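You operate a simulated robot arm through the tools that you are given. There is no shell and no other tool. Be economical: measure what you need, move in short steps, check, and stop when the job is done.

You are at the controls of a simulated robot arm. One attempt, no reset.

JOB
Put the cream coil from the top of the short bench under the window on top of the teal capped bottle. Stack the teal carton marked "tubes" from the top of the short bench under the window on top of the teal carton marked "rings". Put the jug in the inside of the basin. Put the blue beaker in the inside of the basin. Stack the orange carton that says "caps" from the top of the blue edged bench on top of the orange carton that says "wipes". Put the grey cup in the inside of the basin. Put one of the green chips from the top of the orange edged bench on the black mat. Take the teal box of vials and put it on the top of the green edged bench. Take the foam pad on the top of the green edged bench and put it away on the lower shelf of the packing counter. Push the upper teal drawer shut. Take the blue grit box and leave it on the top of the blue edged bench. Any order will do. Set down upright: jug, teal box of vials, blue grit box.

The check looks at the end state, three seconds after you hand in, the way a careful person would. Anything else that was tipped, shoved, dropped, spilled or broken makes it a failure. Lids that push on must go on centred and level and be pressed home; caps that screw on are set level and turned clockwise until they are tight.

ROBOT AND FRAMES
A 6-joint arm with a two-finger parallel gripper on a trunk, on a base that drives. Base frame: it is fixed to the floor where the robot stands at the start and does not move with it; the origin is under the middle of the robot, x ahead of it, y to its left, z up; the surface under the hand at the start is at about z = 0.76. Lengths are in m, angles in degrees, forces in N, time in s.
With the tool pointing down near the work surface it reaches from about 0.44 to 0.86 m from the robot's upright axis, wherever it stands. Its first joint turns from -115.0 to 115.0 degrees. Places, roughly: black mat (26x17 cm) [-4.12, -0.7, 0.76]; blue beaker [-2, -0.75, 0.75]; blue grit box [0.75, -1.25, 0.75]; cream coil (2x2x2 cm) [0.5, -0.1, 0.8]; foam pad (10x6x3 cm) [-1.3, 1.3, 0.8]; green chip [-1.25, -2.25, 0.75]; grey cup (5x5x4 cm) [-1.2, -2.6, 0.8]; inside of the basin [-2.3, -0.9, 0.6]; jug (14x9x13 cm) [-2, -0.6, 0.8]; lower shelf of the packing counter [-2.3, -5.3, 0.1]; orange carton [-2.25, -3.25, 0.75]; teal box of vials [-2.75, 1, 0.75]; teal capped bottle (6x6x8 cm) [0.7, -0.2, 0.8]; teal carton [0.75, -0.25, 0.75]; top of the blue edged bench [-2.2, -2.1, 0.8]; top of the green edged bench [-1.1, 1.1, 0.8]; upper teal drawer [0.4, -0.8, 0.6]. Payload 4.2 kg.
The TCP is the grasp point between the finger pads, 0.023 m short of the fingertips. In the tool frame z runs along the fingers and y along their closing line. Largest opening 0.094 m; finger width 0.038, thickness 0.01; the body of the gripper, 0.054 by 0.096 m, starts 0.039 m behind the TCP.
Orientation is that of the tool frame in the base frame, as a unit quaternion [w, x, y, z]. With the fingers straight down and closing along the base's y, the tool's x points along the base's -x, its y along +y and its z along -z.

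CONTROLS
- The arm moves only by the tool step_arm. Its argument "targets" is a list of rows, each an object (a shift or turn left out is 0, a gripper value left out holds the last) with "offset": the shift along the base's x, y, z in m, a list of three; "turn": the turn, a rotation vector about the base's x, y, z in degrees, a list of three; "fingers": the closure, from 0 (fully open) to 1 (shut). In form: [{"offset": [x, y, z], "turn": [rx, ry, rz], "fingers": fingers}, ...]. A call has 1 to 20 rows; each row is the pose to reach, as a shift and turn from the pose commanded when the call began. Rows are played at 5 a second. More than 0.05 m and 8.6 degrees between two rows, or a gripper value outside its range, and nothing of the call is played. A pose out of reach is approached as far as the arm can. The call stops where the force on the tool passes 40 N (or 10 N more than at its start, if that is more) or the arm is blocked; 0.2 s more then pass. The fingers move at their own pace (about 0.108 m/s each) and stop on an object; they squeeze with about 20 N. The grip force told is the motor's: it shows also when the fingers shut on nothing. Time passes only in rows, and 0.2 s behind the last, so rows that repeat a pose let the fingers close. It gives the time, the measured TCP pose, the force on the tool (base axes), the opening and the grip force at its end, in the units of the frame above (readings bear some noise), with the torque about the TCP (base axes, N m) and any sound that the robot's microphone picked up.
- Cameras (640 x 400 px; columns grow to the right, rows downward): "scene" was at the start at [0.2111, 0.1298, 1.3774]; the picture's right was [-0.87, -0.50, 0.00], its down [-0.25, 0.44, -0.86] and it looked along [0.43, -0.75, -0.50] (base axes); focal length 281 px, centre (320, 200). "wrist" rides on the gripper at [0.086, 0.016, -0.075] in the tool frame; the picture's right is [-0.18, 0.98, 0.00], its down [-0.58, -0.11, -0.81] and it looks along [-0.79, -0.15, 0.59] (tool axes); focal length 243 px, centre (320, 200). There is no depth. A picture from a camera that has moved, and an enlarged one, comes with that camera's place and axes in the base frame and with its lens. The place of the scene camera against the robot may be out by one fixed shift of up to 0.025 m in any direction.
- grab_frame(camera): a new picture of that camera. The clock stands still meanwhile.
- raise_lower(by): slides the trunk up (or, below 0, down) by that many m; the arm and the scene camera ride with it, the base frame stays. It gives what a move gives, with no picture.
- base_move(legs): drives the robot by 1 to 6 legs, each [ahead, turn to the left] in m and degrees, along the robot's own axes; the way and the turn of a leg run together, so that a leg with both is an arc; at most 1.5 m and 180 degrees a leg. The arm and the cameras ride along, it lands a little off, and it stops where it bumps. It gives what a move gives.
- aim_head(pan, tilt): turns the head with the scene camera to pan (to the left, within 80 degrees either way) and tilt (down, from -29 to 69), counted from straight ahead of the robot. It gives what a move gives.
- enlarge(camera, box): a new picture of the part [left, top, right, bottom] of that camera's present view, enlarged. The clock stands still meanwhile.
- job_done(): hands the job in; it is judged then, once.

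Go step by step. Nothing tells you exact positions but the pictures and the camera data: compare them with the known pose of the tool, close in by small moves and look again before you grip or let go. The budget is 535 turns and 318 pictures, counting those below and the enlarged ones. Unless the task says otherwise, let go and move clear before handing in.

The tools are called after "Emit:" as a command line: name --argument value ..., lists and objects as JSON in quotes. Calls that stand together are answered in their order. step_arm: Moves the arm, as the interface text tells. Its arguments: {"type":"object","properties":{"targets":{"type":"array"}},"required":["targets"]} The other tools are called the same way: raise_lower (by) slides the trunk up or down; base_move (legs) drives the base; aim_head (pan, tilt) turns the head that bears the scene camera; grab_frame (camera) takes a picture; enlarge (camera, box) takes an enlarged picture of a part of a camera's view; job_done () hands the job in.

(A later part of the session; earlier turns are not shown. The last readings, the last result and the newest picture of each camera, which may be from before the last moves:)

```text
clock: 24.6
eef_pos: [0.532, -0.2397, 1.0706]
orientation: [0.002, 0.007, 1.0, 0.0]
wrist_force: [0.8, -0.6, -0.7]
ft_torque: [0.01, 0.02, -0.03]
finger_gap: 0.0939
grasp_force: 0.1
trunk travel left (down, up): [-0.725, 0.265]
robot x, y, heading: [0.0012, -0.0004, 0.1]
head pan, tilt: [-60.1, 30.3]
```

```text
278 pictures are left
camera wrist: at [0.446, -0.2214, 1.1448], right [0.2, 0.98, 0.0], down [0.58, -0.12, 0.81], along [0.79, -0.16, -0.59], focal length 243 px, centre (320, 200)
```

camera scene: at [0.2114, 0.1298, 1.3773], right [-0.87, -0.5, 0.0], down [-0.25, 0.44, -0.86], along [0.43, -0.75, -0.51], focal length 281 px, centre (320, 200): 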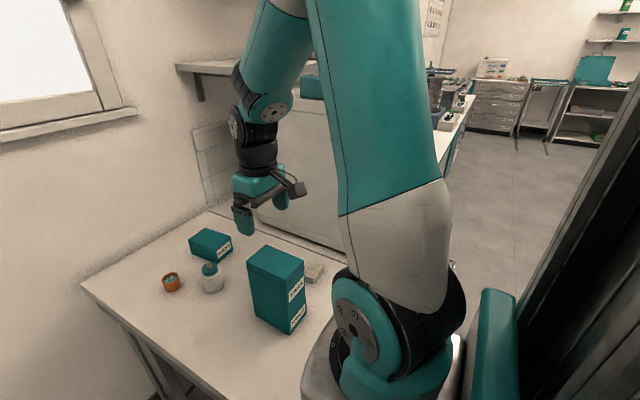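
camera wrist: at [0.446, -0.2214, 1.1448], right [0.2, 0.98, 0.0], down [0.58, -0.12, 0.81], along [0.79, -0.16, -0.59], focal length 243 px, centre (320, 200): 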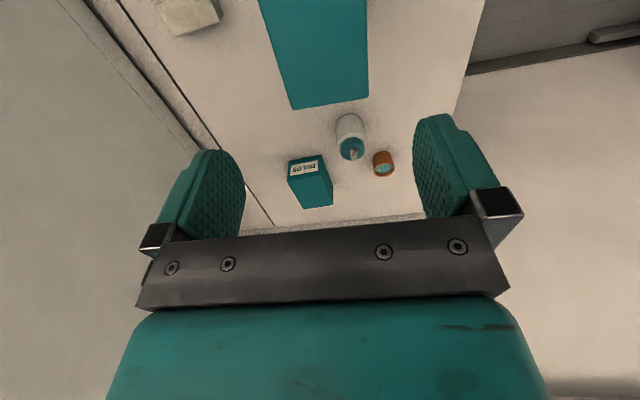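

Tubes stacked on Rings. Now I'll look around to find the drawer and the rest of the room.

Emit:
aim_head --pan -80 --tilt 15

Emit:
grab_frame --camera "scene"

Emit:
aim_head --pan 80 --tilt 10

Emit:
grab_frame --camera "scene"

```text
clock: 25.5
eef_pos: [0.5323, -0.2386, 1.0707]
orientation: [0.002, 0.007, 1.0, 0.0]
wrist_force: [-0.7, 0.6, 0.4]
ft_torque: [0.02, 0.02, 0.03]
finger_gap: 0.0943
grasp_force: 0.1
trunk travel left (down, up): [-0.725, 0.265]
robot x, y, heading: [-0.0043, 0.0012, 0.1]
head pan, tilt: [-80.0, 15.0]
```

```text
277 pictures are left
camera scene: at [0.1822, 0.1162, 1.402], right [-0.98, -0.18, 0.0], down [-0.05, 0.26, -0.97], along [0.17, -0.95, -0.26], focal length 281 px, centre (320, 200)
```

scene: 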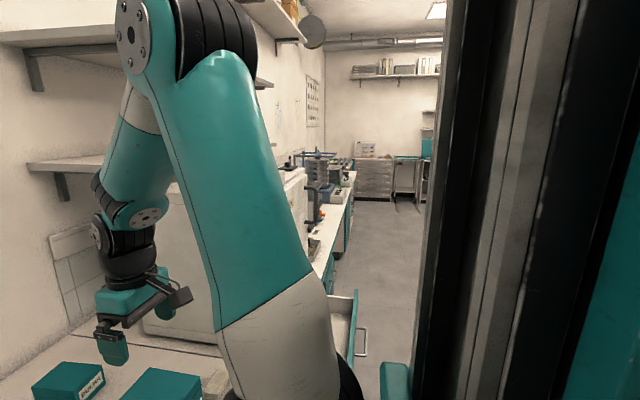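

```text
clock: 27.9
eef_pos: [0.5327, -0.2385, 1.0715]
orientation: [0.003, 0.007, 1.0, 0.0]
wrist_force: [0.7, -0.5, -0.2]
ft_torque: [0.02, -0.01, 0.01]
finger_gap: 0.0939
grasp_force: 0.2
trunk travel left (down, up): [-0.725, 0.265]
robot x, y, heading: [0.0032, -0.0008, 0.1]
head pan, tilt: [80.0, 10.0]
```

```text
276 pictures are left
camera scene: at [0.182, 0.2998, 1.4102], right [0.98, -0.17, 0.0], down [-0.03, -0.17, -0.98], along [0.17, 0.97, -0.17], focal length 281 px, centre (320, 200)
```

scene: 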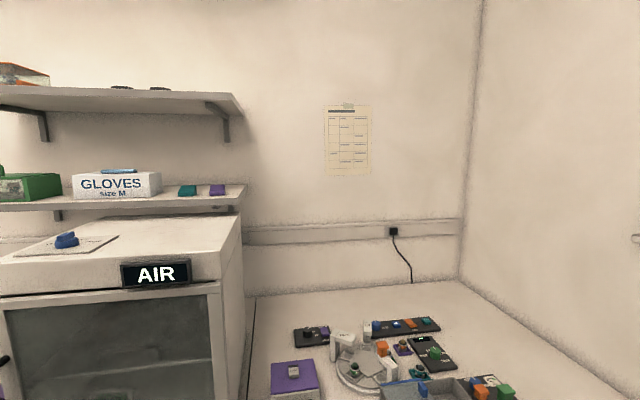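

I'll retract and raise the arm to a travel pose before driving.

Emit:
step_arm --targets '[{"offset": [-0.01, 0.03, 0.03]}, {"offset": [-0.02, 0.06, 0.06]}, {"offset": [-0.03, 0.09, 0.09]}, {"offset": [-0.04, 0.12, 0.12]}, {"offset": [-0.06, 0.15, 0.14]}, {"offset": [-0.08, 0.18, 0.16]}, {"offset": [-0.1, 0.21, 0.18]}, {"offset": [-0.12, 0.24, 0.18]}]'

Emit:
aim_head --pan -80 --tilt 40

Emit:
grab_frame --camera "scene"

```text
clock: 29.7
eef_pos: [0.437, 0.0145, 1.2448]
orientation: [0.001, 0.008, 1.0, -0.002]
wrist_force: [0.0, 0.2, -0.1]
ft_torque: [0.01, -0.03, 0.0]
finger_gap: 0.094
grasp_force: 0.0
out of reach, approached as far as the arm can: row 6, 7, 8
trunk travel left (down, up): [-0.725, 0.265]
robot x, y, heading: [0.0025, -0.0032, -0.0]
head pan, tilt: [80.0, 10.0]
```

```text
clock: 32.2
eef_pos: [0.4379, 0.0136, 1.2444]
orientation: [0.001, 0.007, 1.0, -0.001]
wrist_force: [-0.2, 0.1, -0.1]
ft_torque: [0.0, 0.02, -0.04]
finger_gap: 0.0941
grasp_force: 0.1
trunk travel left (down, up): [-0.725, 0.265]
robot x, y, heading: [-0.0006, 0.0033, -0.2]
head pan, tilt: [-80.0, 40.0]
```

```text
275 pictures are left
camera scene: at [0.1807, 0.1245, 1.3625], right [-0.98, -0.17, 0.0], down [-0.11, 0.63, -0.77], along [0.13, -0.75, -0.64], focal length 281 px, centre (320, 200)
```

scene: 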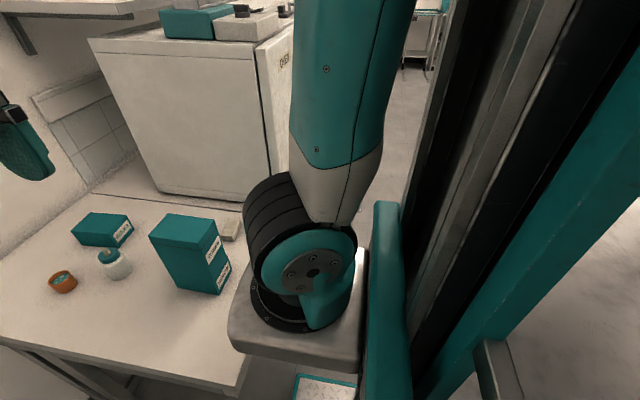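

Emit:
base_move --legs '[[-0.15, 0], [0, -45]]'

Emit:
aim_head --pan -75 --tilt 20

Emit:
grab_frame --camera "scene"

Emit:
aim_head --pan 0 --tilt 30

Emit:
grab_frame --camera "scene"

```text
clock: 35.6
eef_pos: [0.1691, -0.2976, 1.2444]
orientation: [0.001, 0.385, 0.923, -0.001]
wrist_force: [0.4, 0.1, 0.6]
ft_torque: [0.05, -0.02, -0.03]
finger_gap: 0.0937
grasp_force: 0.1
trunk travel left (down, up): [-0.725, 0.265]
robot x, y, heading: [-0.1491, -0.0015, -44.6]
head pan, tilt: [-80.0, 40.0]
```

```text
clock: 36.5
eef_pos: [0.1676, -0.2982, 1.2444]
orientation: [0.0, 0.387, 0.922, -0.001]
wrist_force: [-0.4, -0.1, 0.0]
ft_torque: [0.02, 0.01, 0.0]
finger_gap: 0.0941
grasp_force: 0.0
trunk travel left (down, up): [-0.725, 0.265]
robot x, y, heading: [-0.1547, 0.0006, -44.5]
head pan, tilt: [-75.0, 20.0]
```

```text
274 pictures are left
camera scene: at [0.0603, -0.0359, 1.3939], right [-0.87, 0.49, 0.0], down [0.17, 0.3, -0.94], along [-0.46, -0.82, -0.34], focal length 281 px, centre (320, 200)
```

scene: 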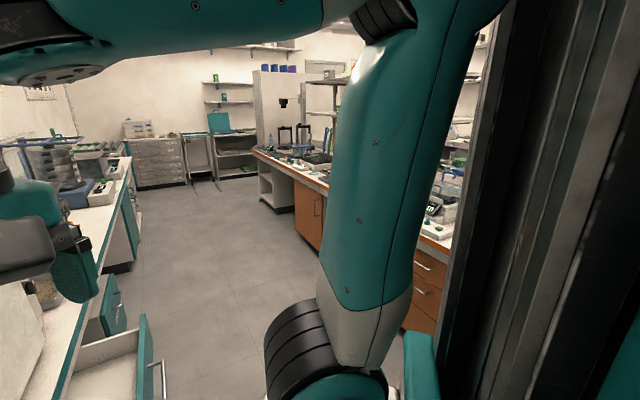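

```text
clock: 37.9
eef_pos: [0.1682, -0.296, 1.2456]
orientation: [0.001, 0.386, 0.922, -0.001]
wrist_force: [-0.1, -1.1, 0.2]
ft_torque: [0.02, -0.01, -0.03]
finger_gap: 0.0941
grasp_force: 0.0
trunk travel left (down, up): [-0.725, 0.265]
robot x, y, heading: [-0.1568, -0.0005, -44.5]
head pan, tilt: [0.0, 30.0]
```

```text
273 pictures are left
camera scene: at [0.1707, -0.0185, 1.3779], right [-0.7, -0.71, 0.0], down [-0.36, 0.35, -0.87], along [0.62, -0.61, -0.5], focal length 281 px, centre (320, 200)
```

scene: 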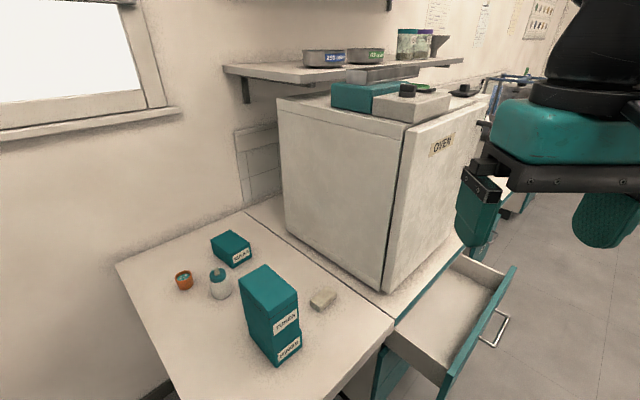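

The open upper drawer's front panel is near x≈0.22, y from about -0.5 to -1.0. I'll drive to about (-0.4,-0.75) facing it.

Emit:
base_move --legs '[[0, -63.5], [0.79, 0], [0, 108]]'

Emit:
aim_head --pan 0 --tilt 40

Emit:
grab_frame --camera "scene"

Emit:
aim_head --pan -70 --tilt 20

Emit:
grab_frame --camera "scene"

```text
clock: 49.4
eef_pos: [0.0301, -0.7337, 1.2454]
orientation: [0.0, 0.023, 1.0, -0.002]
wrist_force: [-0.3, 0.3, 0.6]
ft_torque: [0.0, 0.0, 0.0]
finger_gap: 0.0939
grasp_force: 0.0
trunk travel left (down, up): [-0.725, 0.265]
robot x, y, heading: [-0.4076, -0.7324, -1.9]
head pan, tilt: [0.0, 30.0]
```

```text
clock: 50.1
eef_pos: [0.031, -0.7336, 1.2458]
orientation: [0.001, 0.024, 1.0, -0.001]
wrist_force: [0.4, 0.4, -0.3]
ft_torque: [0.01, 0.0, -0.04]
finger_gap: 0.094
grasp_force: 0.2
trunk travel left (down, up): [-0.725, 0.265]
robot x, y, heading: [-0.4078, -0.7285, -1.9]
head pan, tilt: [0.0, 40.0]
```

```text
272 pictures are left
camera scene: at [-0.1496, -0.5334, 1.3626], right [-0.03, -1.0, 0.0], down [-0.64, 0.02, -0.77], along [0.77, -0.03, -0.64], focal length 281 px, centre (320, 200)
```

scene: 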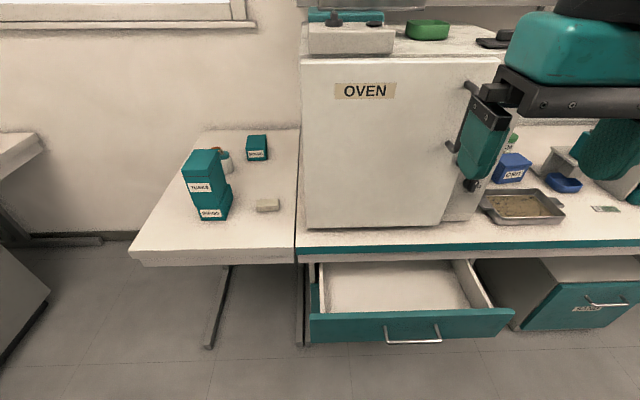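

```text
clock: 51.5
eef_pos: [0.0297, -0.7338, 1.2451]
orientation: [0.001, 0.024, 1.0, 0.0]
wrist_force: [-0.3, -0.2, -0.1]
ft_torque: [0.02, -0.02, 0.01]
finger_gap: 0.0938
grasp_force: 0.0
trunk travel left (down, up): [-0.725, 0.265]
robot x, y, heading: [-0.4081, -0.7338, -1.7]
head pan, tilt: [-70.0, 20.0]
```

```text
271 pictures are left
camera scene: at [-0.2056, -0.6191, 1.3939], right [-0.95, -0.31, 0.0], down [-0.11, 0.33, -0.94], along [0.29, -0.89, -0.34], focal length 281 px, centre (320, 200)
```

scene: 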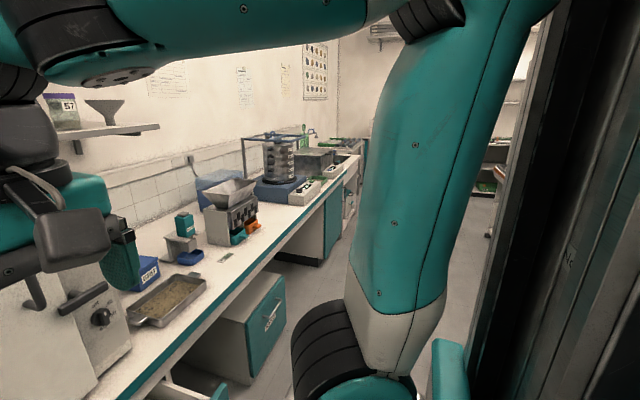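

The drawer handle is at about (0.17,-0.78,0.62). I'll lower the trunk, tip the closed gripper forward, and push on the front.

Emit:
raise_lower --by -0.45

Emit:
step_arm --targets '[{"offset": [0, 0, -0.02], "turn": [0, -8, 0], "fingers": 0.5}, {"offset": [0, -0.005, -0.04], "turn": [0, -16, 0], "fingers": 1}, {"offset": [0, -0.01, -0.06], "turn": [0, -24, 0], "fingers": 1}, {"offset": [0, -0.02, -0.08], "turn": [0, -32, 0], "fingers": 1}, {"offset": [0, -0.03, -0.1], "turn": [0, -40, 0], "fingers": 1}, {"offset": [0, -0.04, -0.12], "turn": [0, -48, 0], "fingers": 1}, {"offset": [0.01, -0.045, -0.13], "turn": [0, -56, 0], "fingers": 1}, {"offset": [0.02, -0.046, -0.13], "turn": [0, -60, 0], "fingers": 1}]'

Emit:
aim_head --pan 0 --tilt 45

Emit:
grab_frame --camera "scene"

Emit:
grab_frame --camera "wrist"

```text
refused: -0.45 is not a number from -0.4 to 0.4
```

```text
clock: 53.4
eef_pos: [0.1366, -0.7427, 1.2229]
orientation: [0.501, 0.021, 0.865, 0.01]
wrist_force: [0.2, 0.1, 0.7]
ft_torque: [-0.02, -0.03, 0.01]
finger_gap: 0.0
grasp_force: 20.2
out of reach, approached as far as the arm can: row 1, 2, 3, 4, 5, 6, 7, 8
trunk travel left (down, up): [-0.725, 0.265]
robot x, y, heading: [-0.4044, -0.7338, -1.8]
head pan, tilt: [-70.0, 20.0]
```

```text
clock: 54.8
eef_pos: [0.1366, -0.7419, 1.2238]
orientation: [0.5, 0.021, 0.866, 0.011]
wrist_force: [0.4, 0.5, 0.1]
ft_torque: [-0.04, -0.02, 0.0]
finger_gap: 0.0002
grasp_force: 19.5
trunk travel left (down, up): [-0.725, 0.265]
robot x, y, heading: [-0.4048, -0.7322, -2.0]
head pan, tilt: [0.0, 45.0]
```

```text
270 pictures are left
camera scene: at [-0.1533, -0.5334, 1.3553], right [-0.03, -1.0, 0.0], down [-0.71, 0.02, -0.71], along [0.71, -0.02, -0.71], focal length 281 px, centre (320, 200)
```

scene: 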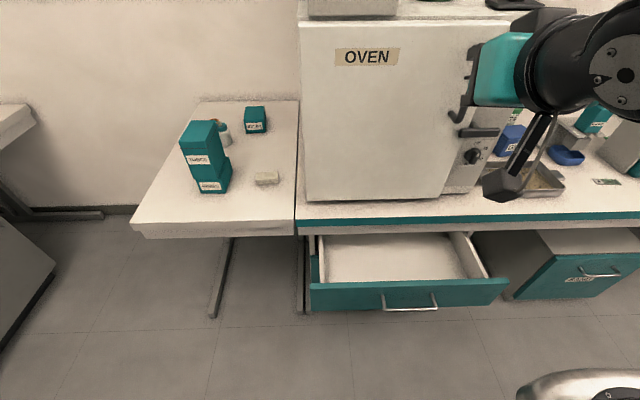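

```text
269 pictures are left
camera wrist: at [0.0298, -0.7219, 1.1858], right [0.12, 0.97, 0.2], down [-0.41, -0.13, 0.9], along [0.9, -0.19, 0.38], focal length 243 px, centre (320, 200)
```

wrist: 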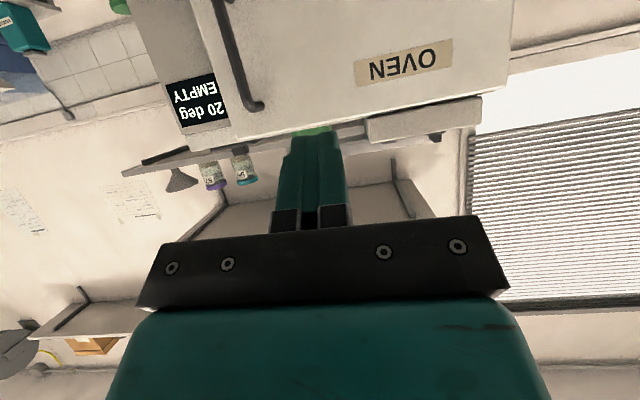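

Emit:
raise_lower --by -0.4

Emit:
step_arm --targets '[{"offset": [-0.04, -0.01, 0]}, {"offset": [-0.06, -0.02, -0.03]}, {"offset": [-0.06, -0.03, -0.07]}, {"offset": [-0.06, -0.035, -0.11]}, {"offset": [-0.06, -0.038, -0.15]}]'

Emit:
grab_frame --camera "scene"

Emit:
grab_frame --camera "wrist"

```text
clock: 58.6
eef_pos: [0.1368, -0.7428, 0.8238]
orientation: [0.5, 0.02, 0.866, 0.012]
wrist_force: [0.4, 0.3, 0.4]
ft_torque: [0.0, -0.01, 0.03]
finger_gap: 0.0001
grasp_force: 20.7
trunk travel left (down, up): [-0.325, 0.665]
robot x, y, heading: [-0.4074, -0.7344, -1.7]
head pan, tilt: [0.0, 45.0]
```

```text
clock: 59.8
eef_pos: [0.2012, -0.7315, 0.7157]
orientation: [0.501, 0.023, 0.865, 0.01]
wrist_force: [1.1, 0.7, 0.0]
ft_torque: [0.03, 0.02, 0.03]
finger_gap: 0.0
grasp_force: 20.8
out of reach, approached as far as the arm can: row 1, 2, 3, 4, 5
trunk travel left (down, up): [-0.325, 0.665]
robot x, y, heading: [-0.4087, -0.7315, -2.2]
head pan, tilt: [0.0, 45.0]
```

```text
268 pictures are left
camera scene: at [-0.1535, -0.5335, 0.9554], right [-0.03, -1.0, 0.0], down [-0.71, 0.02, -0.71], along [0.71, -0.02, -0.71], focal length 281 px, centre (320, 200)
```

scene: 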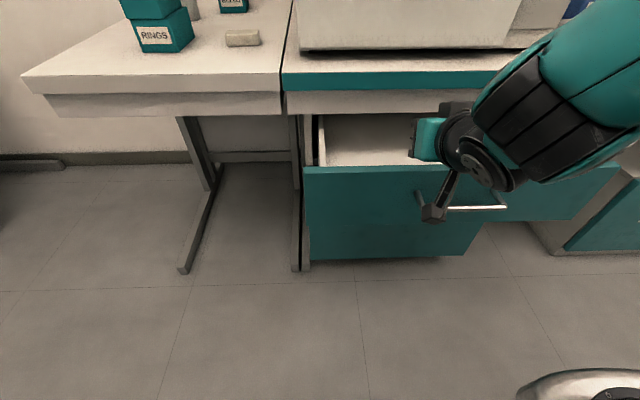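

```text
267 pictures are left
camera wrist: at [0.0936, -0.7107, 0.6778], right [0.12, 0.97, 0.2], down [-0.41, -0.13, 0.9], along [0.9, -0.19, 0.39], focal length 243 px, centre (320, 200)
```

wrist: 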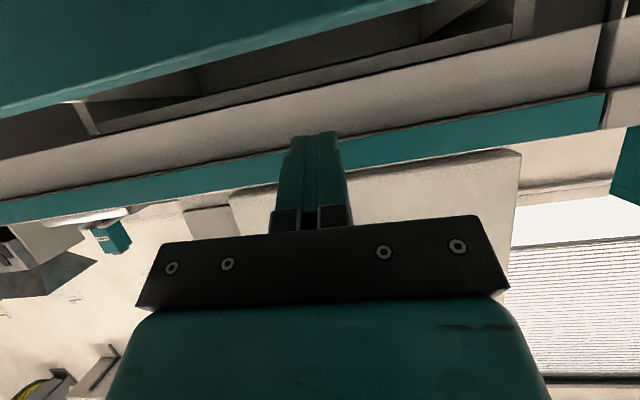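

The tilt pushes the min reach out too far, so I'll lift, reduce the tilt to 30° and pull back in front of the panel (panel x≈0.22, z 0.39–0.66; handle z≈0.59, y≈-0.81).

Emit:
step_arm --targets '[{"offset": [-0.02, 0, 0.04]}, {"offset": [-0.04, -0.01, 0.06], "turn": [0, 8, 0]}, {"offset": [-0.06, -0.02, 0.06], "turn": [0, 16, 0]}, {"offset": [-0.08, -0.03, 0.06], "turn": [0, 24, 0]}, {"offset": [-0.1, -0.04, 0.06], "turn": [0, 30, 0]}, {"offset": [-0.12, -0.05, 0.06], "turn": [0, 30, 0]}, {"offset": [-0.12, -0.06, 0.03], "turn": [0, 30, 0]}]'

Emit:
grab_frame --camera "scene"

```text
clock: 61.4
eef_pos: [0.0874, -0.7782, 0.7554]
orientation: [0.26, 0.022, 0.965, 0.005]
wrist_force: [-0.9, 0.0, 0.1]
ft_torque: [-0.04, -0.03, 0.01]
finger_gap: 0.0
grasp_force: 20.6
out of reach, approached as far as the arm can: row 6, 7
trunk travel left (down, up): [-0.325, 0.665]
robot x, y, heading: [-0.4099, -0.7368, -1.8]
head pan, tilt: [0.0, 45.0]
```

```text
266 pictures are left
camera scene: at [-0.1534, -0.5333, 0.9553], right [-0.03, -1.0, 0.0], down [-0.71, 0.02, -0.71], along [0.71, -0.02, -0.71], focal length 281 px, centre (320, 200)
```

scene: 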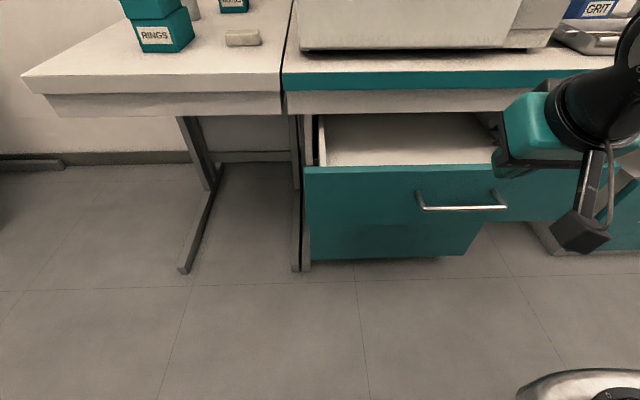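

Emit:
raise_lower --by -0.17

Emit:
grab_frame --camera "scene"

Emit:
grab_frame --camera "wrist"

```text
clock: 63.3
eef_pos: [0.0883, -0.7776, 0.5859]
orientation: [0.259, 0.024, 0.966, 0.005]
wrist_force: [0.9, 0.5, -1.1]
ft_torque: [0.01, 0.04, 0.01]
finger_gap: 0.0001
grasp_force: 19.9
trunk travel left (down, up): [-0.155, 0.835]
robot x, y, heading: [-0.4089, -0.7337, -1.8]
head pan, tilt: [0.0, 45.0]
```

```text
265 pictures are left
camera scene: at [-0.1534, -0.5333, 0.7853], right [-0.03, -1.0, 0.0], down [-0.71, 0.02, -0.71], along [0.71, -0.02, -0.71], focal length 281 px, centre (320, 200)
```

scene: 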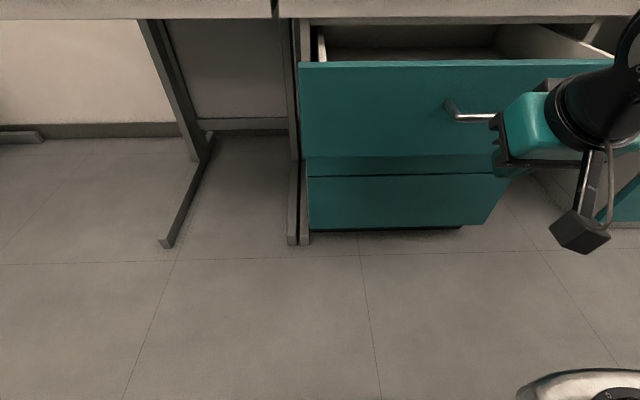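

```text
264 pictures are left
camera wrist: at [-0.0226, -0.7572, 0.6068], right [0.2, 0.97, 0.11], down [0.09, -0.13, 0.99], along [0.98, -0.19, -0.12], focal length 243 px, centre (320, 200)
```

wrist: 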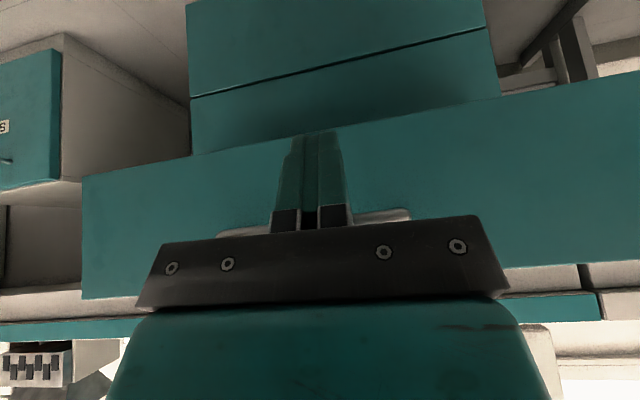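

The gripper is centred on the handle. I'll push along +x.

Emit:
step_arm --targets '[{"offset": [0.02, -0.005, 0]}, {"offset": [0.04, -0.01, 0]}, {"offset": [0.055, -0.01, 0]}, {"offset": [0.07, -0.01, 0]}, {"offset": [0.085, -0.01, 0]}, {"offset": [0.1, -0.01, 0]}, {"offset": [0.115, -0.01, 0]}, {"offset": [0.13, -0.01, 0]}]'

Emit:
grab_frame --camera "scene"

```text
clock: 65.1
eef_pos: [0.2199, -0.7886, 0.5862]
orientation: [0.26, 0.023, 0.965, 0.004]
wrist_force: [-0.1, 0.2, -0.7]
ft_torque: [0.02, -0.01, -0.02]
finger_gap: 0.0002
grasp_force: 19.8
trunk travel left (down, up): [-0.155, 0.835]
robot x, y, heading: [-0.4078, -0.7312, -1.7]
head pan, tilt: [0.0, 45.0]
```

```text
263 pictures are left
camera scene: at [-0.1533, -0.5333, 0.7853], right [-0.03, -1.0, 0.0], down [-0.71, 0.02, -0.71], along [0.71, -0.02, -0.71], focal length 281 px, centre (320, 200)
```

scene: 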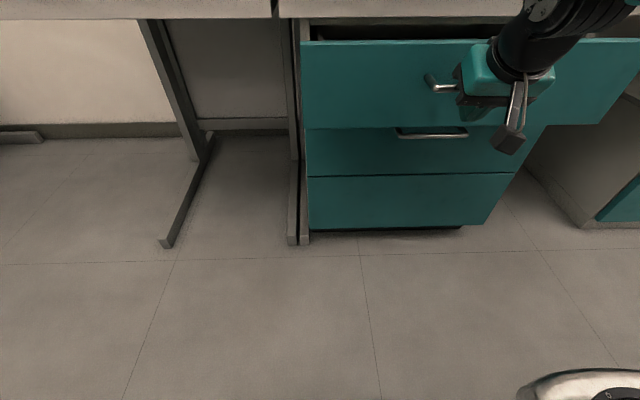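

The drawer is sliding in. Continue.

Emit:
step_arm --targets '[{"offset": [0.015, 0, 0]}, {"offset": [0.03, 0, 0]}, {"offset": [0.045, 0, 0]}, {"offset": [0.06, 0, 0]}, {"offset": [0.075, 0, 0]}, {"offset": [0.09, 0, 0]}, {"offset": [0.1, 0, 0]}, {"offset": [0.11, 0, 0]}, {"offset": [0.12, 0, 0]}, {"offset": [0.13, 0, 0]}, {"offset": [0.14, 0, 0]}]'

Emit:
grab_frame --camera "scene"

```text
clock: 66.9
eef_pos: [0.3225, -0.7864, 0.5831]
orientation: [0.25, 0.022, 0.968, 0.005]
wrist_force: [-1.1, -1.1, -0.6]
ft_torque: [0.01, 0.0, 0.03]
finger_gap: 0.0
grasp_force: 20.2
trunk travel left (down, up): [-0.155, 0.835]
robot x, y, heading: [-0.4055, -0.7332, -1.8]
head pan, tilt: [0.0, 45.0]
stopped in row 8: the force on the tool passed its limit at 53 N (the readings are from after the stop); the commanded pose is now the measured one
```

```text
262 pictures are left
camera scene: at [-0.1536, -0.5334, 0.7852], right [-0.03, -1.0, 0.0], down [-0.71, 0.02, -0.71], along [0.71, -0.02, -0.71], focal length 281 px, centre (320, 200)
```

scene: 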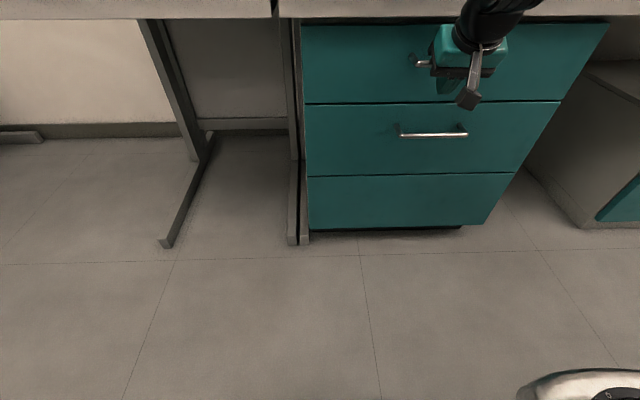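

Emit:
step_arm --targets '[{"offset": [0.004, 0, 0]}, {"offset": [0.008, 0, 0]}]'

Emit:
enlarge --camera "scene" --box '[290, 0, 640, 200]'

```text
clock: 67.4
eef_pos: [0.3246, -0.7863, 0.5797]
orientation: [0.245, 0.022, 0.969, 0.003]
wrist_force: [-4.2, 0.5, -2.9]
ft_torque: [-0.04, -0.02, 0.03]
finger_gap: 0.0002
grasp_force: 20.1
trunk travel left (down, up): [-0.155, 0.835]
robot x, y, heading: [-0.4089, -0.7354, -1.9]
head pan, tilt: [0.0, 45.0]
stopped in row 2: the force on the tool passed its limit at 48 N (the readings are from after the stop); the commanded pose is now the measured one
```

```text
1.83 times, centred on (465, 100) of scene
camera zoom: at [-0.1539, -0.5335, 0.7852], right [-0.03, -1.0, 0.0], down [-0.71, 0.02, -0.71], along [0.71, -0.02, -0.71], focal length 513 px, centre (55, 383)
```

zoom: 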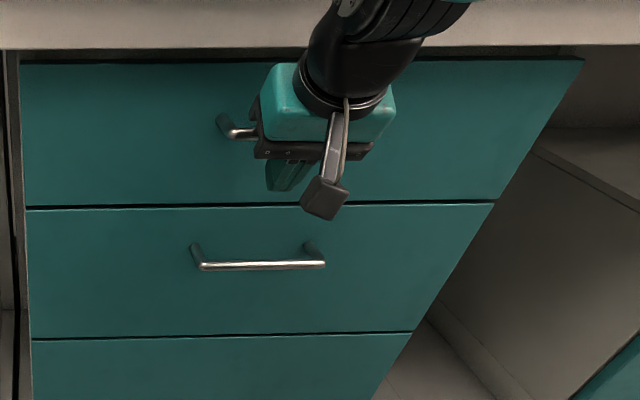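

The drawer is shut. I'll withdraw and raise the trunk.

Emit:
step_arm --targets '[{"offset": [-0.03, 0, 0]}, {"offset": [-0.07, 0, 0]}, {"offset": [-0.11, 0, 0]}, {"offset": [-0.15, 0, 0]}, {"offset": [-0.19, 0, 0]}]'

Emit:
enlarge --camera "scene" --box '[290, 0, 640, 200]'

Emit:
raise_lower --by 0.4

Emit:
raise_lower --by 0.2

Emit:
aim_head --pan -45 --tilt 25

Emit:
grab_frame --camera "scene"

```text
clock: 68.6
eef_pos: [0.1333, -0.7871, 0.5789]
orientation: [0.245, 0.022, 0.969, 0.003]
wrist_force: [-0.1, 0.9, 0.0]
ft_torque: [0.02, 0.02, 0.0]
finger_gap: 0.0
grasp_force: 19.5
trunk travel left (down, up): [-0.155, 0.835]
robot x, y, heading: [-0.4058, -0.7325, -2.2]
head pan, tilt: [0.0, 45.0]
```

```text
1.83 times, centred on (465, 100) of scene
camera zoom: at [-0.1537, -0.5335, 0.7853], right [-0.03, -1.0, 0.0], down [-0.71, 0.02, -0.71], along [0.71, -0.02, -0.71], focal length 513 px, centre (55, 383)
```

zoom: 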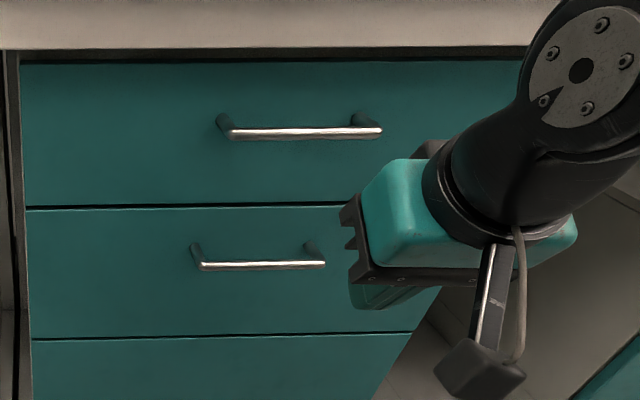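

```text
clock: 72.4
eef_pos: [0.1335, -0.7882, 0.9797]
orientation: [0.246, 0.022, 0.969, 0.003]
wrist_force: [-0.3, -0.8, 0.2]
ft_torque: [0.01, 0.01, 0.0]
finger_gap: 0.0001
grasp_force: 19.8
trunk travel left (down, up): [-0.555, 0.435]
robot x, y, heading: [-0.4111, -0.734, -2.1]
head pan, tilt: [0.0, 45.0]
```

```text
clock: 74.6
eef_pos: [0.1343, -0.787, 1.1789]
orientation: [0.246, 0.022, 0.969, 0.004]
wrist_force: [-0.2, 1.3, 0.2]
ft_torque: [0.01, 0.02, -0.02]
finger_gap: 0.0
grasp_force: 20.1
trunk travel left (down, up): [-0.755, 0.235]
robot x, y, heading: [-0.4106, -0.7333, -2.1]
head pan, tilt: [0.0, 45.0]
```

```text
clock: 75.7
eef_pos: [0.135, -0.7882, 1.1788]
orientation: [0.245, 0.022, 0.969, 0.004]
wrist_force: [0.9, 0.5, -0.7]
ft_torque: [0.03, 0.0, 0.03]
finger_gap: 0.0001
grasp_force: 20.1
trunk travel left (down, up): [-0.755, 0.235]
robot x, y, heading: [-0.4058, -0.7346, -2.0]
head pan, tilt: [-45.0, 25.0]
```

```text
259 pictures are left
camera scene: at [-0.1721, -0.598, 1.4158], right [-0.73, -0.68, 0.0], down [-0.29, 0.31, -0.91], along [0.62, -0.66, -0.42], focal length 281 px, centre (320, 200)
```

scene: 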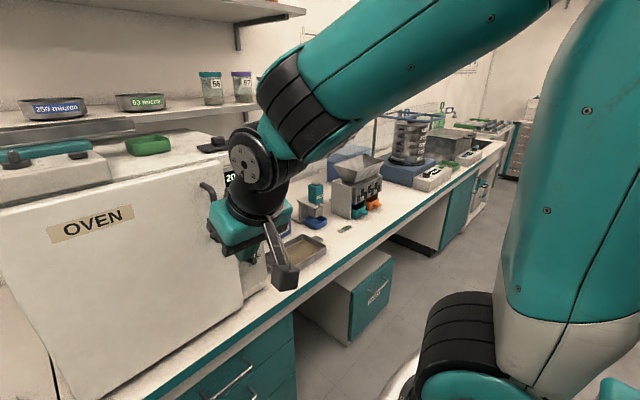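

Drawer closed. Next, the blue grit box. I'll straighten the tool and retract, then drive in front of the box.

Emit:
step_arm --targets '[{"offset": [-0.02, 0.01, 0.01], "turn": [0, 8, 0]}, {"offset": [-0.04, 0.02, 0.02], "turn": [0, 16, 0]}, {"offset": [-0.06, 0.03, 0.03], "turn": [0, 24, 0]}, {"offset": [-0.08, 0.04, 0.04], "turn": [0, 28.5, 0]}, {"offset": [-0.1, 0.05, 0.06], "turn": [0, 28.5, 0]}]'

Emit:
base_move --legs '[[0, -88], [0.52, 0], [0, 90], [0.3, 0]]'

Emit:
aim_head --pan 0 --tilt 35

Emit:
grab_frame --camera "scene"

Emit:
grab_frame --camera "wrist"

```text
clock: 76.9
eef_pos: [0.0344, -0.7357, 1.2367]
orientation: [-0.002, 0.022, 1.0, -0.001]
wrist_force: [0.4, 0.3, 0.0]
ft_torque: [-0.03, 0.05, 0.0]
finger_gap: 0.0
grasp_force: 20.0
trunk travel left (down, up): [-0.755, 0.235]
robot x, y, heading: [-0.4078, -0.7319, -1.8]
head pan, tilt: [-45.0, 25.0]
```

```text
clock: 89.1
eef_pos: [0.334, -1.2179, 1.2378]
orientation: [0.0, -0.006, 1.0, -0.001]
wrist_force: [0.9, 0.5, -0.1]
ft_torque: [0.02, -0.02, 0.0]
finger_gap: 0.0002
grasp_force: 20.2
trunk travel left (down, up): [-0.755, 0.235]
robot x, y, heading: [-0.1054, -1.2408, 1.3]
head pan, tilt: [-45.0, 25.0]
```

```text
clock: 90.2
eef_pos: [0.3339, -1.2195, 1.237]
orientation: [-0.001, -0.005, 1.0, -0.002]
wrist_force: [-1.0, 0.5, -0.4]
ft_torque: [-0.02, -0.02, -0.04]
finger_gap: 0.0
grasp_force: 20.0
trunk travel left (down, up): [-0.755, 0.235]
robot x, y, heading: [-0.1076, -1.2428, 1.0]
head pan, tilt: [0.0, 35.0]
```

```text
258 pictures are left
camera scene: at [0.1421, -1.0279, 1.4001], right [0.02, -1.0, 0.0], down [-0.57, -0.01, -0.82], along [0.82, 0.02, -0.57], focal length 281 px, centre (320, 200)
```

scene: 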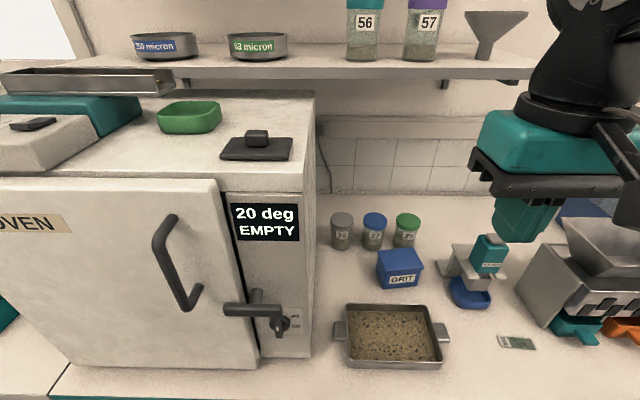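

```text
257 pictures are left
camera wrist: at [0.2474, -1.203, 1.3113], right [0.17, 0.98, 0.0], down [0.58, -0.1, 0.81], along [0.79, -0.14, -0.59], focal length 243 px, centre (320, 200)
```

wrist: 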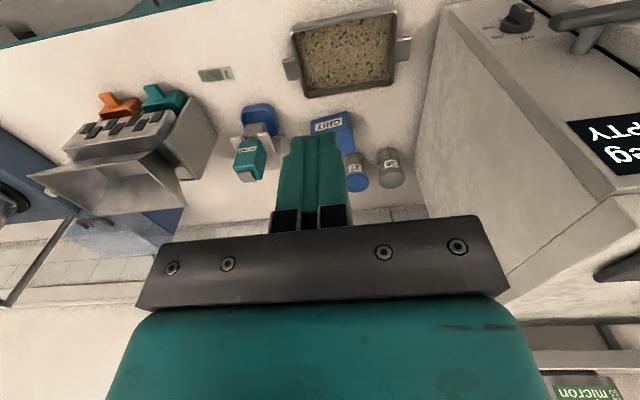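

Emit:
enlarge --camera "scene" --box '[310, 200, 550, 380]'

Emit:
enlarge --camera "wrist" --box '[180, 0, 440, 200]'

```text
2.22 times, centred on (430, 290) of scene
camera zoom: at [0.1421, -1.0279, 1.4001], right [0.02, -1.0, 0.0], down [-0.57, -0.01, -0.82], along [0.82, 0.02, -0.57], focal length 624 px, centre (76, 0)
```

zoom: 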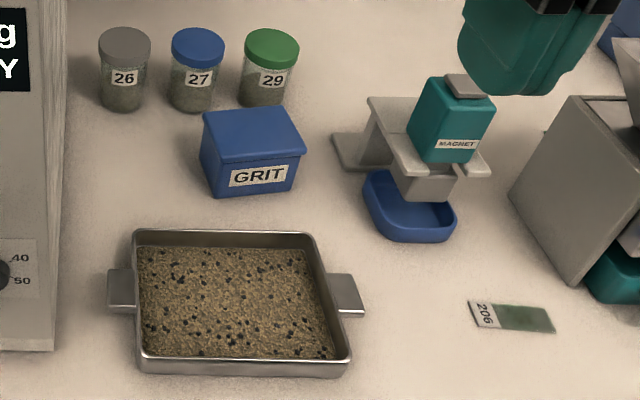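

```text
2.00 times, centred on (310, 100) of wrist
camera zoom: at [0.2474, -1.203, 1.3113], right [0.17, 0.98, 0.0], down [0.58, -0.1, 0.81], along [0.79, -0.14, -0.59], focal length 485 px, centre (340, 400)
```

zoom: 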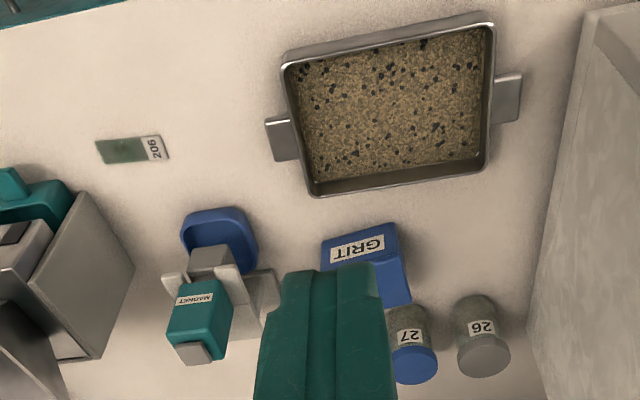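

The grit box is about 0.105×0.08×0.06 at about (0.685,-1.24), yaw ≈ 8°. I'll grip across its short side (tool turned -82°, camera on the oven side), viewing first from above.

Emit:
step_arm --targets '[{"offset": [0.03, -0.002, -0.01], "turn": [0, 0, -8], "fingers": 0}, {"offset": [0.06, -0.004, -0.02], "turn": [0, 0, -16]}, {"offset": [0.09, -0.006, -0.03], "turn": [0, 0, -24]}, {"offset": [0.12, -0.008, -0.04], "turn": [0, 0, -32]}, {"offset": [0.15, -0.01, -0.06], "turn": [0, 0, -40]}, {"offset": [0.18, -0.012, -0.08], "turn": [0, 0, -48]}, {"offset": [0.21, -0.014, -0.1], "turn": [0, 0, -56]}, {"offset": [0.24, -0.016, -0.12], "turn": [0, 0, -64]}, {"offset": [0.27, -0.018, -0.14], "turn": [0, 0, -72]}, {"offset": [0.3, -0.02, -0.16], "turn": [0, 0, -80]}, {"offset": [0.33, -0.02, -0.18], "turn": [0, 0, -82]}, {"offset": [0.35, -0.02, -0.2], "turn": [0, 0, -82]}]'

Emit:
grab_frame --camera "wrist"

Emit:
grab_frame --camera "scene"

```text
clock: 92.8
eef_pos: [0.6825, -1.2385, 1.0379]
orientation: [-0.003, 0.653, 0.757, -0.001]
wrist_force: [-0.1, 0.1, 1.3]
ft_torque: [0.02, -0.01, -0.02]
finger_gap: 0.094
grasp_force: 0.0
trunk travel left (down, up): [-0.755, 0.235]
robot x, y, heading: [-0.1072, -1.2401, 0.7]
head pan, tilt: [0.0, 35.0]
```

```text
254 pictures are left
camera wrist: at [0.6861, -1.1509, 1.1122], right [1.0, -0.04, 0.0], down [-0.02, -0.59, 0.81], along [-0.03, -0.81, -0.59], focal length 243 px, centre (320, 200)
```

wrist: 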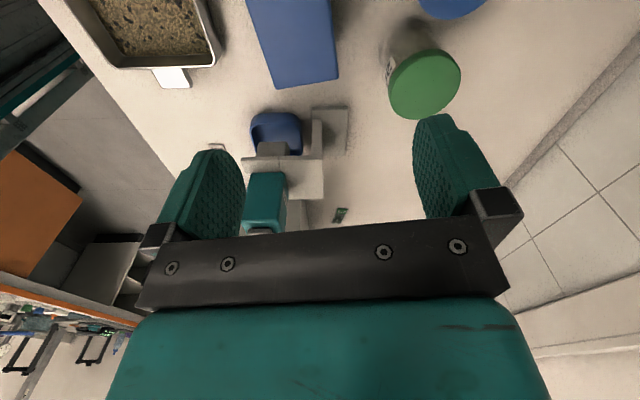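

```text
253 pictures are left
camera scene: at [0.1416, -1.0279, 1.4002], right [0.02, -1.0, 0.0], down [-0.57, -0.01, -0.82], along [0.82, 0.02, -0.57], focal length 281 px, centre (320, 200)
```

scene: 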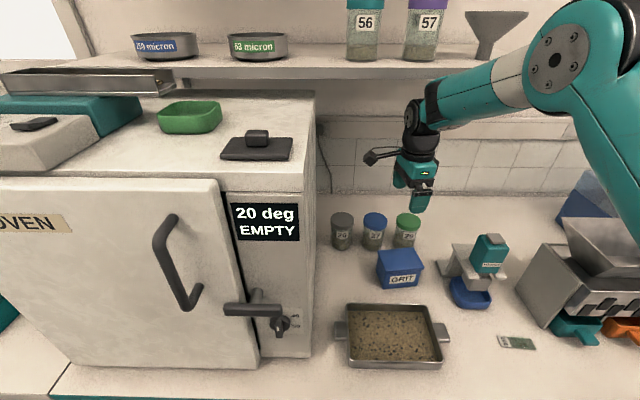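

Box center comes out at about (0.657,-1.255), yaw ≈ 8°, width about 0.078. I'll align and descend part-way.

Emit:
step_arm --targets '[{"offset": [-0.0255, -0.0165, 0]}, {"offset": [-0.0255, -0.0165, -0.04]}, {"offset": [-0.0255, -0.0165, -0.08]}, {"offset": [-0.0255, -0.0165, -0.12]}, {"offset": [-0.0255, -0.0165, -0.14]}]'

Emit:
grab_frame --camera "wrist"

Emit:
enlarge --camera "scene" --box '[310, 190, 470, 310]'

```text
clock: 94.0
eef_pos: [0.6587, -1.2562, 0.8965]
orientation: [-0.002, 0.652, 0.759, -0.001]
wrist_force: [0.4, -0.7, 0.3]
ft_torque: [0.01, -0.01, 0.02]
finger_gap: 0.0936
grasp_force: 0.1
trunk travel left (down, up): [-0.755, 0.235]
robot x, y, heading: [-0.1082, -1.2421, 1.1]
head pan, tilt: [0.0, 35.0]
```

```text
252 pictures are left
camera wrist: at [0.6613, -1.1673, 0.971], right [1.0, -0.04, 0.0], down [-0.02, -0.59, 0.81], along [-0.03, -0.81, -0.59], focal length 243 px, centre (320, 200)
```

wrist: 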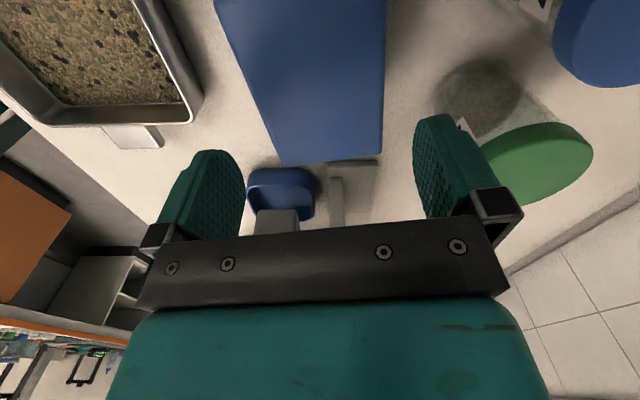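

```text
3.33 times, centred on (390, 250) of scene
camera zoom: at [0.1419, -1.0279, 1.4002], right [0.02, -1.0, 0.0], down [-0.57, -0.01, -0.82], along [0.82, 0.02, -0.57], focal length 936 px, centre (87, 33)
```

zoom: 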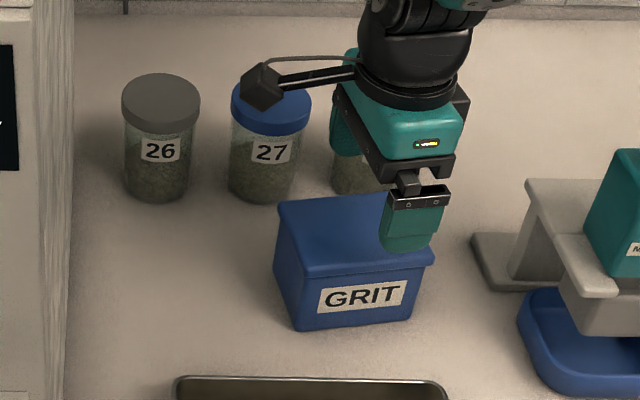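

Emit:
step_arm --targets '[{"offset": [0, 0.008, -0.02]}, {"offset": [0, 0.008, -0.04]}, {"offset": [0, 0.008, -0.06]}, {"offset": [0, 0.008, -0.07]}]'

Emit:
grab_frame --camera "wrist"

Emit:
enlarge --camera "scene" --box '[330, 190, 490, 310]'

```text
clock: 95.0
eef_pos: [0.6598, -1.2461, 0.8269]
orientation: [-0.002, 0.652, 0.758, -0.001]
wrist_force: [-1.0, -0.2, 0.0]
ft_torque: [0.0, -0.05, -0.02]
finger_gap: 0.094
grasp_force: 0.1
trunk travel left (down, up): [-0.755, 0.235]
robot x, y, heading: [-0.1095, -1.2447, 1.0]
head pan, tilt: [0.0, 35.0]
```

```text
250 pictures are left
camera wrist: at [0.6622, -1.1586, 0.9015], right [1.0, -0.04, 0.0], down [-0.02, -0.59, 0.81], along [-0.03, -0.81, -0.59], focal length 243 px, centre (320, 200)
```

wrist: 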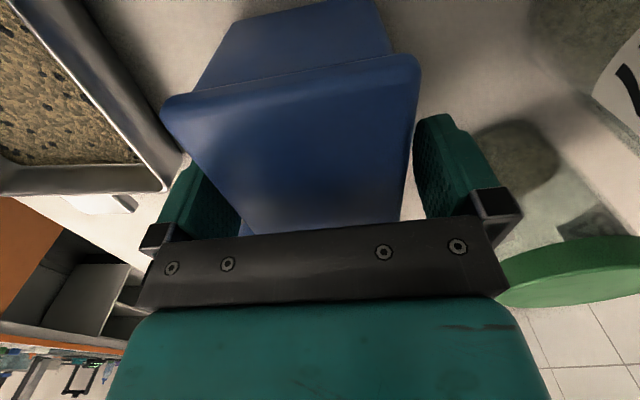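

```text
3.33 times, centred on (410, 250) of scene
camera zoom: at [0.142, -1.0279, 1.4001], right [0.02, -1.0, 0.0], down [-0.57, -0.01, -0.82], along [0.82, 0.02, -0.57], focal length 936 px, centre (20, 33)
```

zoom: 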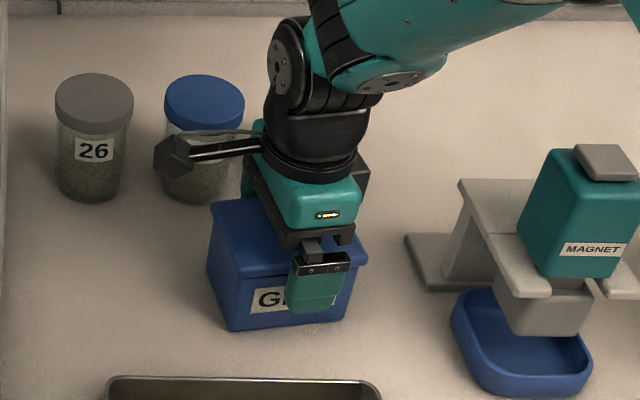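

Emit:
step_arm --targets '[{"offset": [0, 0, 0], "fingers": 0.2}, {"offset": [0, 0, 0], "fingers": 1}, {"offset": [0, 0, 0], "fingers": 1}, {"offset": [0, 0, 0.01], "fingers": 1}, {"offset": [0, 0, 0.03], "fingers": 1}]'

Emit:
enlarge --camera "scene" --box '[330, 190, 490, 310]'

```text
clock: 96.2
eef_pos: [0.6592, -1.2473, 0.8572]
orientation: [-0.001, 0.652, 0.758, -0.001]
wrist_force: [0.2, 0.0, -3.0]
ft_torque: [-0.01, 0.03, 0.02]
finger_gap: 0.0758
grasp_force: 20.1
trunk travel left (down, up): [-0.755, 0.235]
robot x, y, heading: [-0.1107, -1.2403, 1.2]
head pan, tilt: [0.0, 35.0]
```

```text
3.33 times, centred on (410, 250) of scene
camera zoom: at [0.1424, -1.0279, 1.4], right [0.02, -1.0, 0.0], down [-0.57, -0.01, -0.82], along [0.82, 0.02, -0.57], focal length 936 px, centre (20, 33)
```

zoom: 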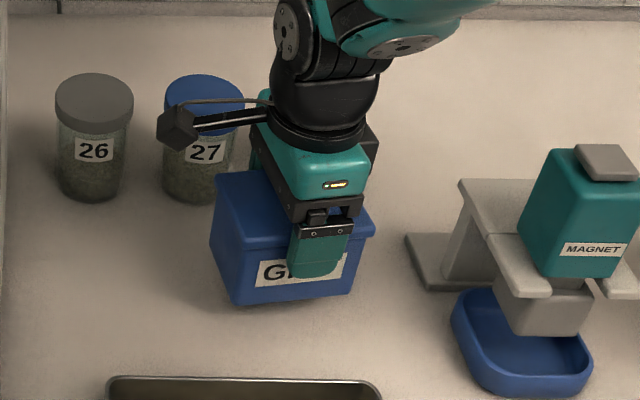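

The grit box is lifted whole (about 0.3 kg). I'll raise and retract it for transport, then drive back and look around the room.

Emit:
step_arm --targets '[{"offset": [0, 0, 0.045]}, {"offset": [0, 0, 0.09]}, {"offset": [-0.02, 0, 0.135]}, {"offset": [-0.06, 0, 0.16]}, {"offset": [-0.1, 0, 0.18]}, {"offset": [-0.14, 0, 0.2]}, {"offset": [-0.18, 0, 0.22]}, {"offset": [-0.22, 0, 0.24]}, {"offset": [-0.26, 0, 0.26]}]'

Emit:
base_move --legs '[[-0.28, 0], [0, -90]]'

Emit:
aim_head --pan -65 --tilt 20

Emit:
grab_frame --camera "scene"

Emit:
aim_head --pan 0 --tilt 20

Emit:
grab_frame --camera "scene"

```text
clock: 98.2
eef_pos: [0.3975, -1.2477, 1.1127]
orientation: [-0.003, 0.652, 0.758, -0.001]
wrist_force: [0.6, -1.0, -3.1]
ft_torque: [-0.04, 0.03, -0.01]
finger_gap: 0.0757
grasp_force: 19.3
trunk travel left (down, up): [-0.755, 0.235]
robot x, y, heading: [-0.1068, -1.2401, 1.1]
head pan, tilt: [0.0, 35.0]
```

```text
clock: 104.0
eef_pos: [-0.4052, -1.7519, 1.1124]
orientation: [-0.002, 0.998, 0.065, 0.001]
wrist_force: [0.3, 1.1, -2.8]
ft_torque: [-0.01, -0.02, -0.01]
finger_gap: 0.0759
grasp_force: 20.3
trunk travel left (down, up): [-0.755, 0.235]
robot x, y, heading: [-0.3888, -1.2432, -89.7]
head pan, tilt: [0.0, 35.0]
```

```text
clock: 105.4
eef_pos: [-0.4061, -1.7521, 1.1126]
orientation: [-0.001, 0.998, 0.066, 0.001]
wrist_force: [-0.3, 1.3, -2.3]
ft_torque: [0.0, 0.04, -0.02]
finger_gap: 0.0759
grasp_force: 20.4
trunk travel left (down, up): [-0.755, 0.235]
robot x, y, heading: [-0.3914, -1.2464, -89.8]
head pan, tilt: [-65.0, 20.0]
```

```text
247 pictures are left
camera scene: at [-0.2645, -1.4241, 1.4239], right [-0.42, 0.91, 0.0], down [0.31, 0.15, -0.94], along [-0.85, -0.4, -0.34], focal length 281 px, centre (320, 200)
```

scene: 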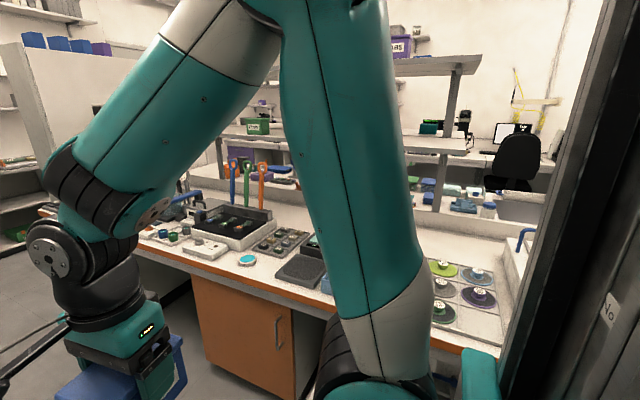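

```text
clock: 106.7
eef_pos: [-0.4052, -1.7526, 1.1121]
orientation: [-0.001, 0.998, 0.065, 0.001]
wrist_force: [0.1, 0.6, -1.9]
ft_torque: [-0.03, 0.02, 0.02]
finger_gap: 0.0758
grasp_force: 20.4
trunk travel left (down, up): [-0.755, 0.235]
robot x, y, heading: [-0.3886, -1.2449, -89.9]
head pan, tilt: [0.0, 20.0]
```

```text
246 pictures are left
camera scene: at [-0.1801, -1.4776, 1.4239], right [-1.0, 0.0, 0.0], down [0.0, 0.34, -0.94], along [0.0, -0.94, -0.34], focal length 281 px, centre (320, 200)
```

scene: 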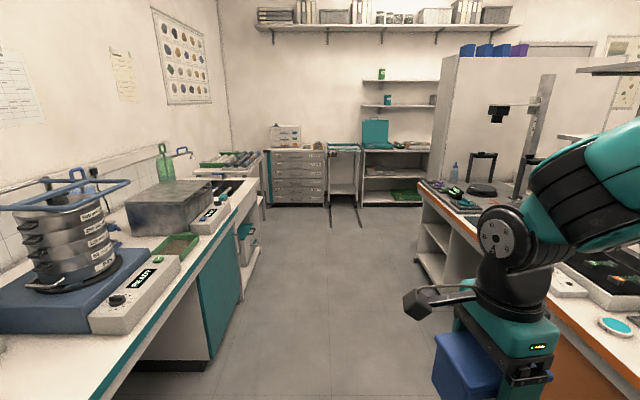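

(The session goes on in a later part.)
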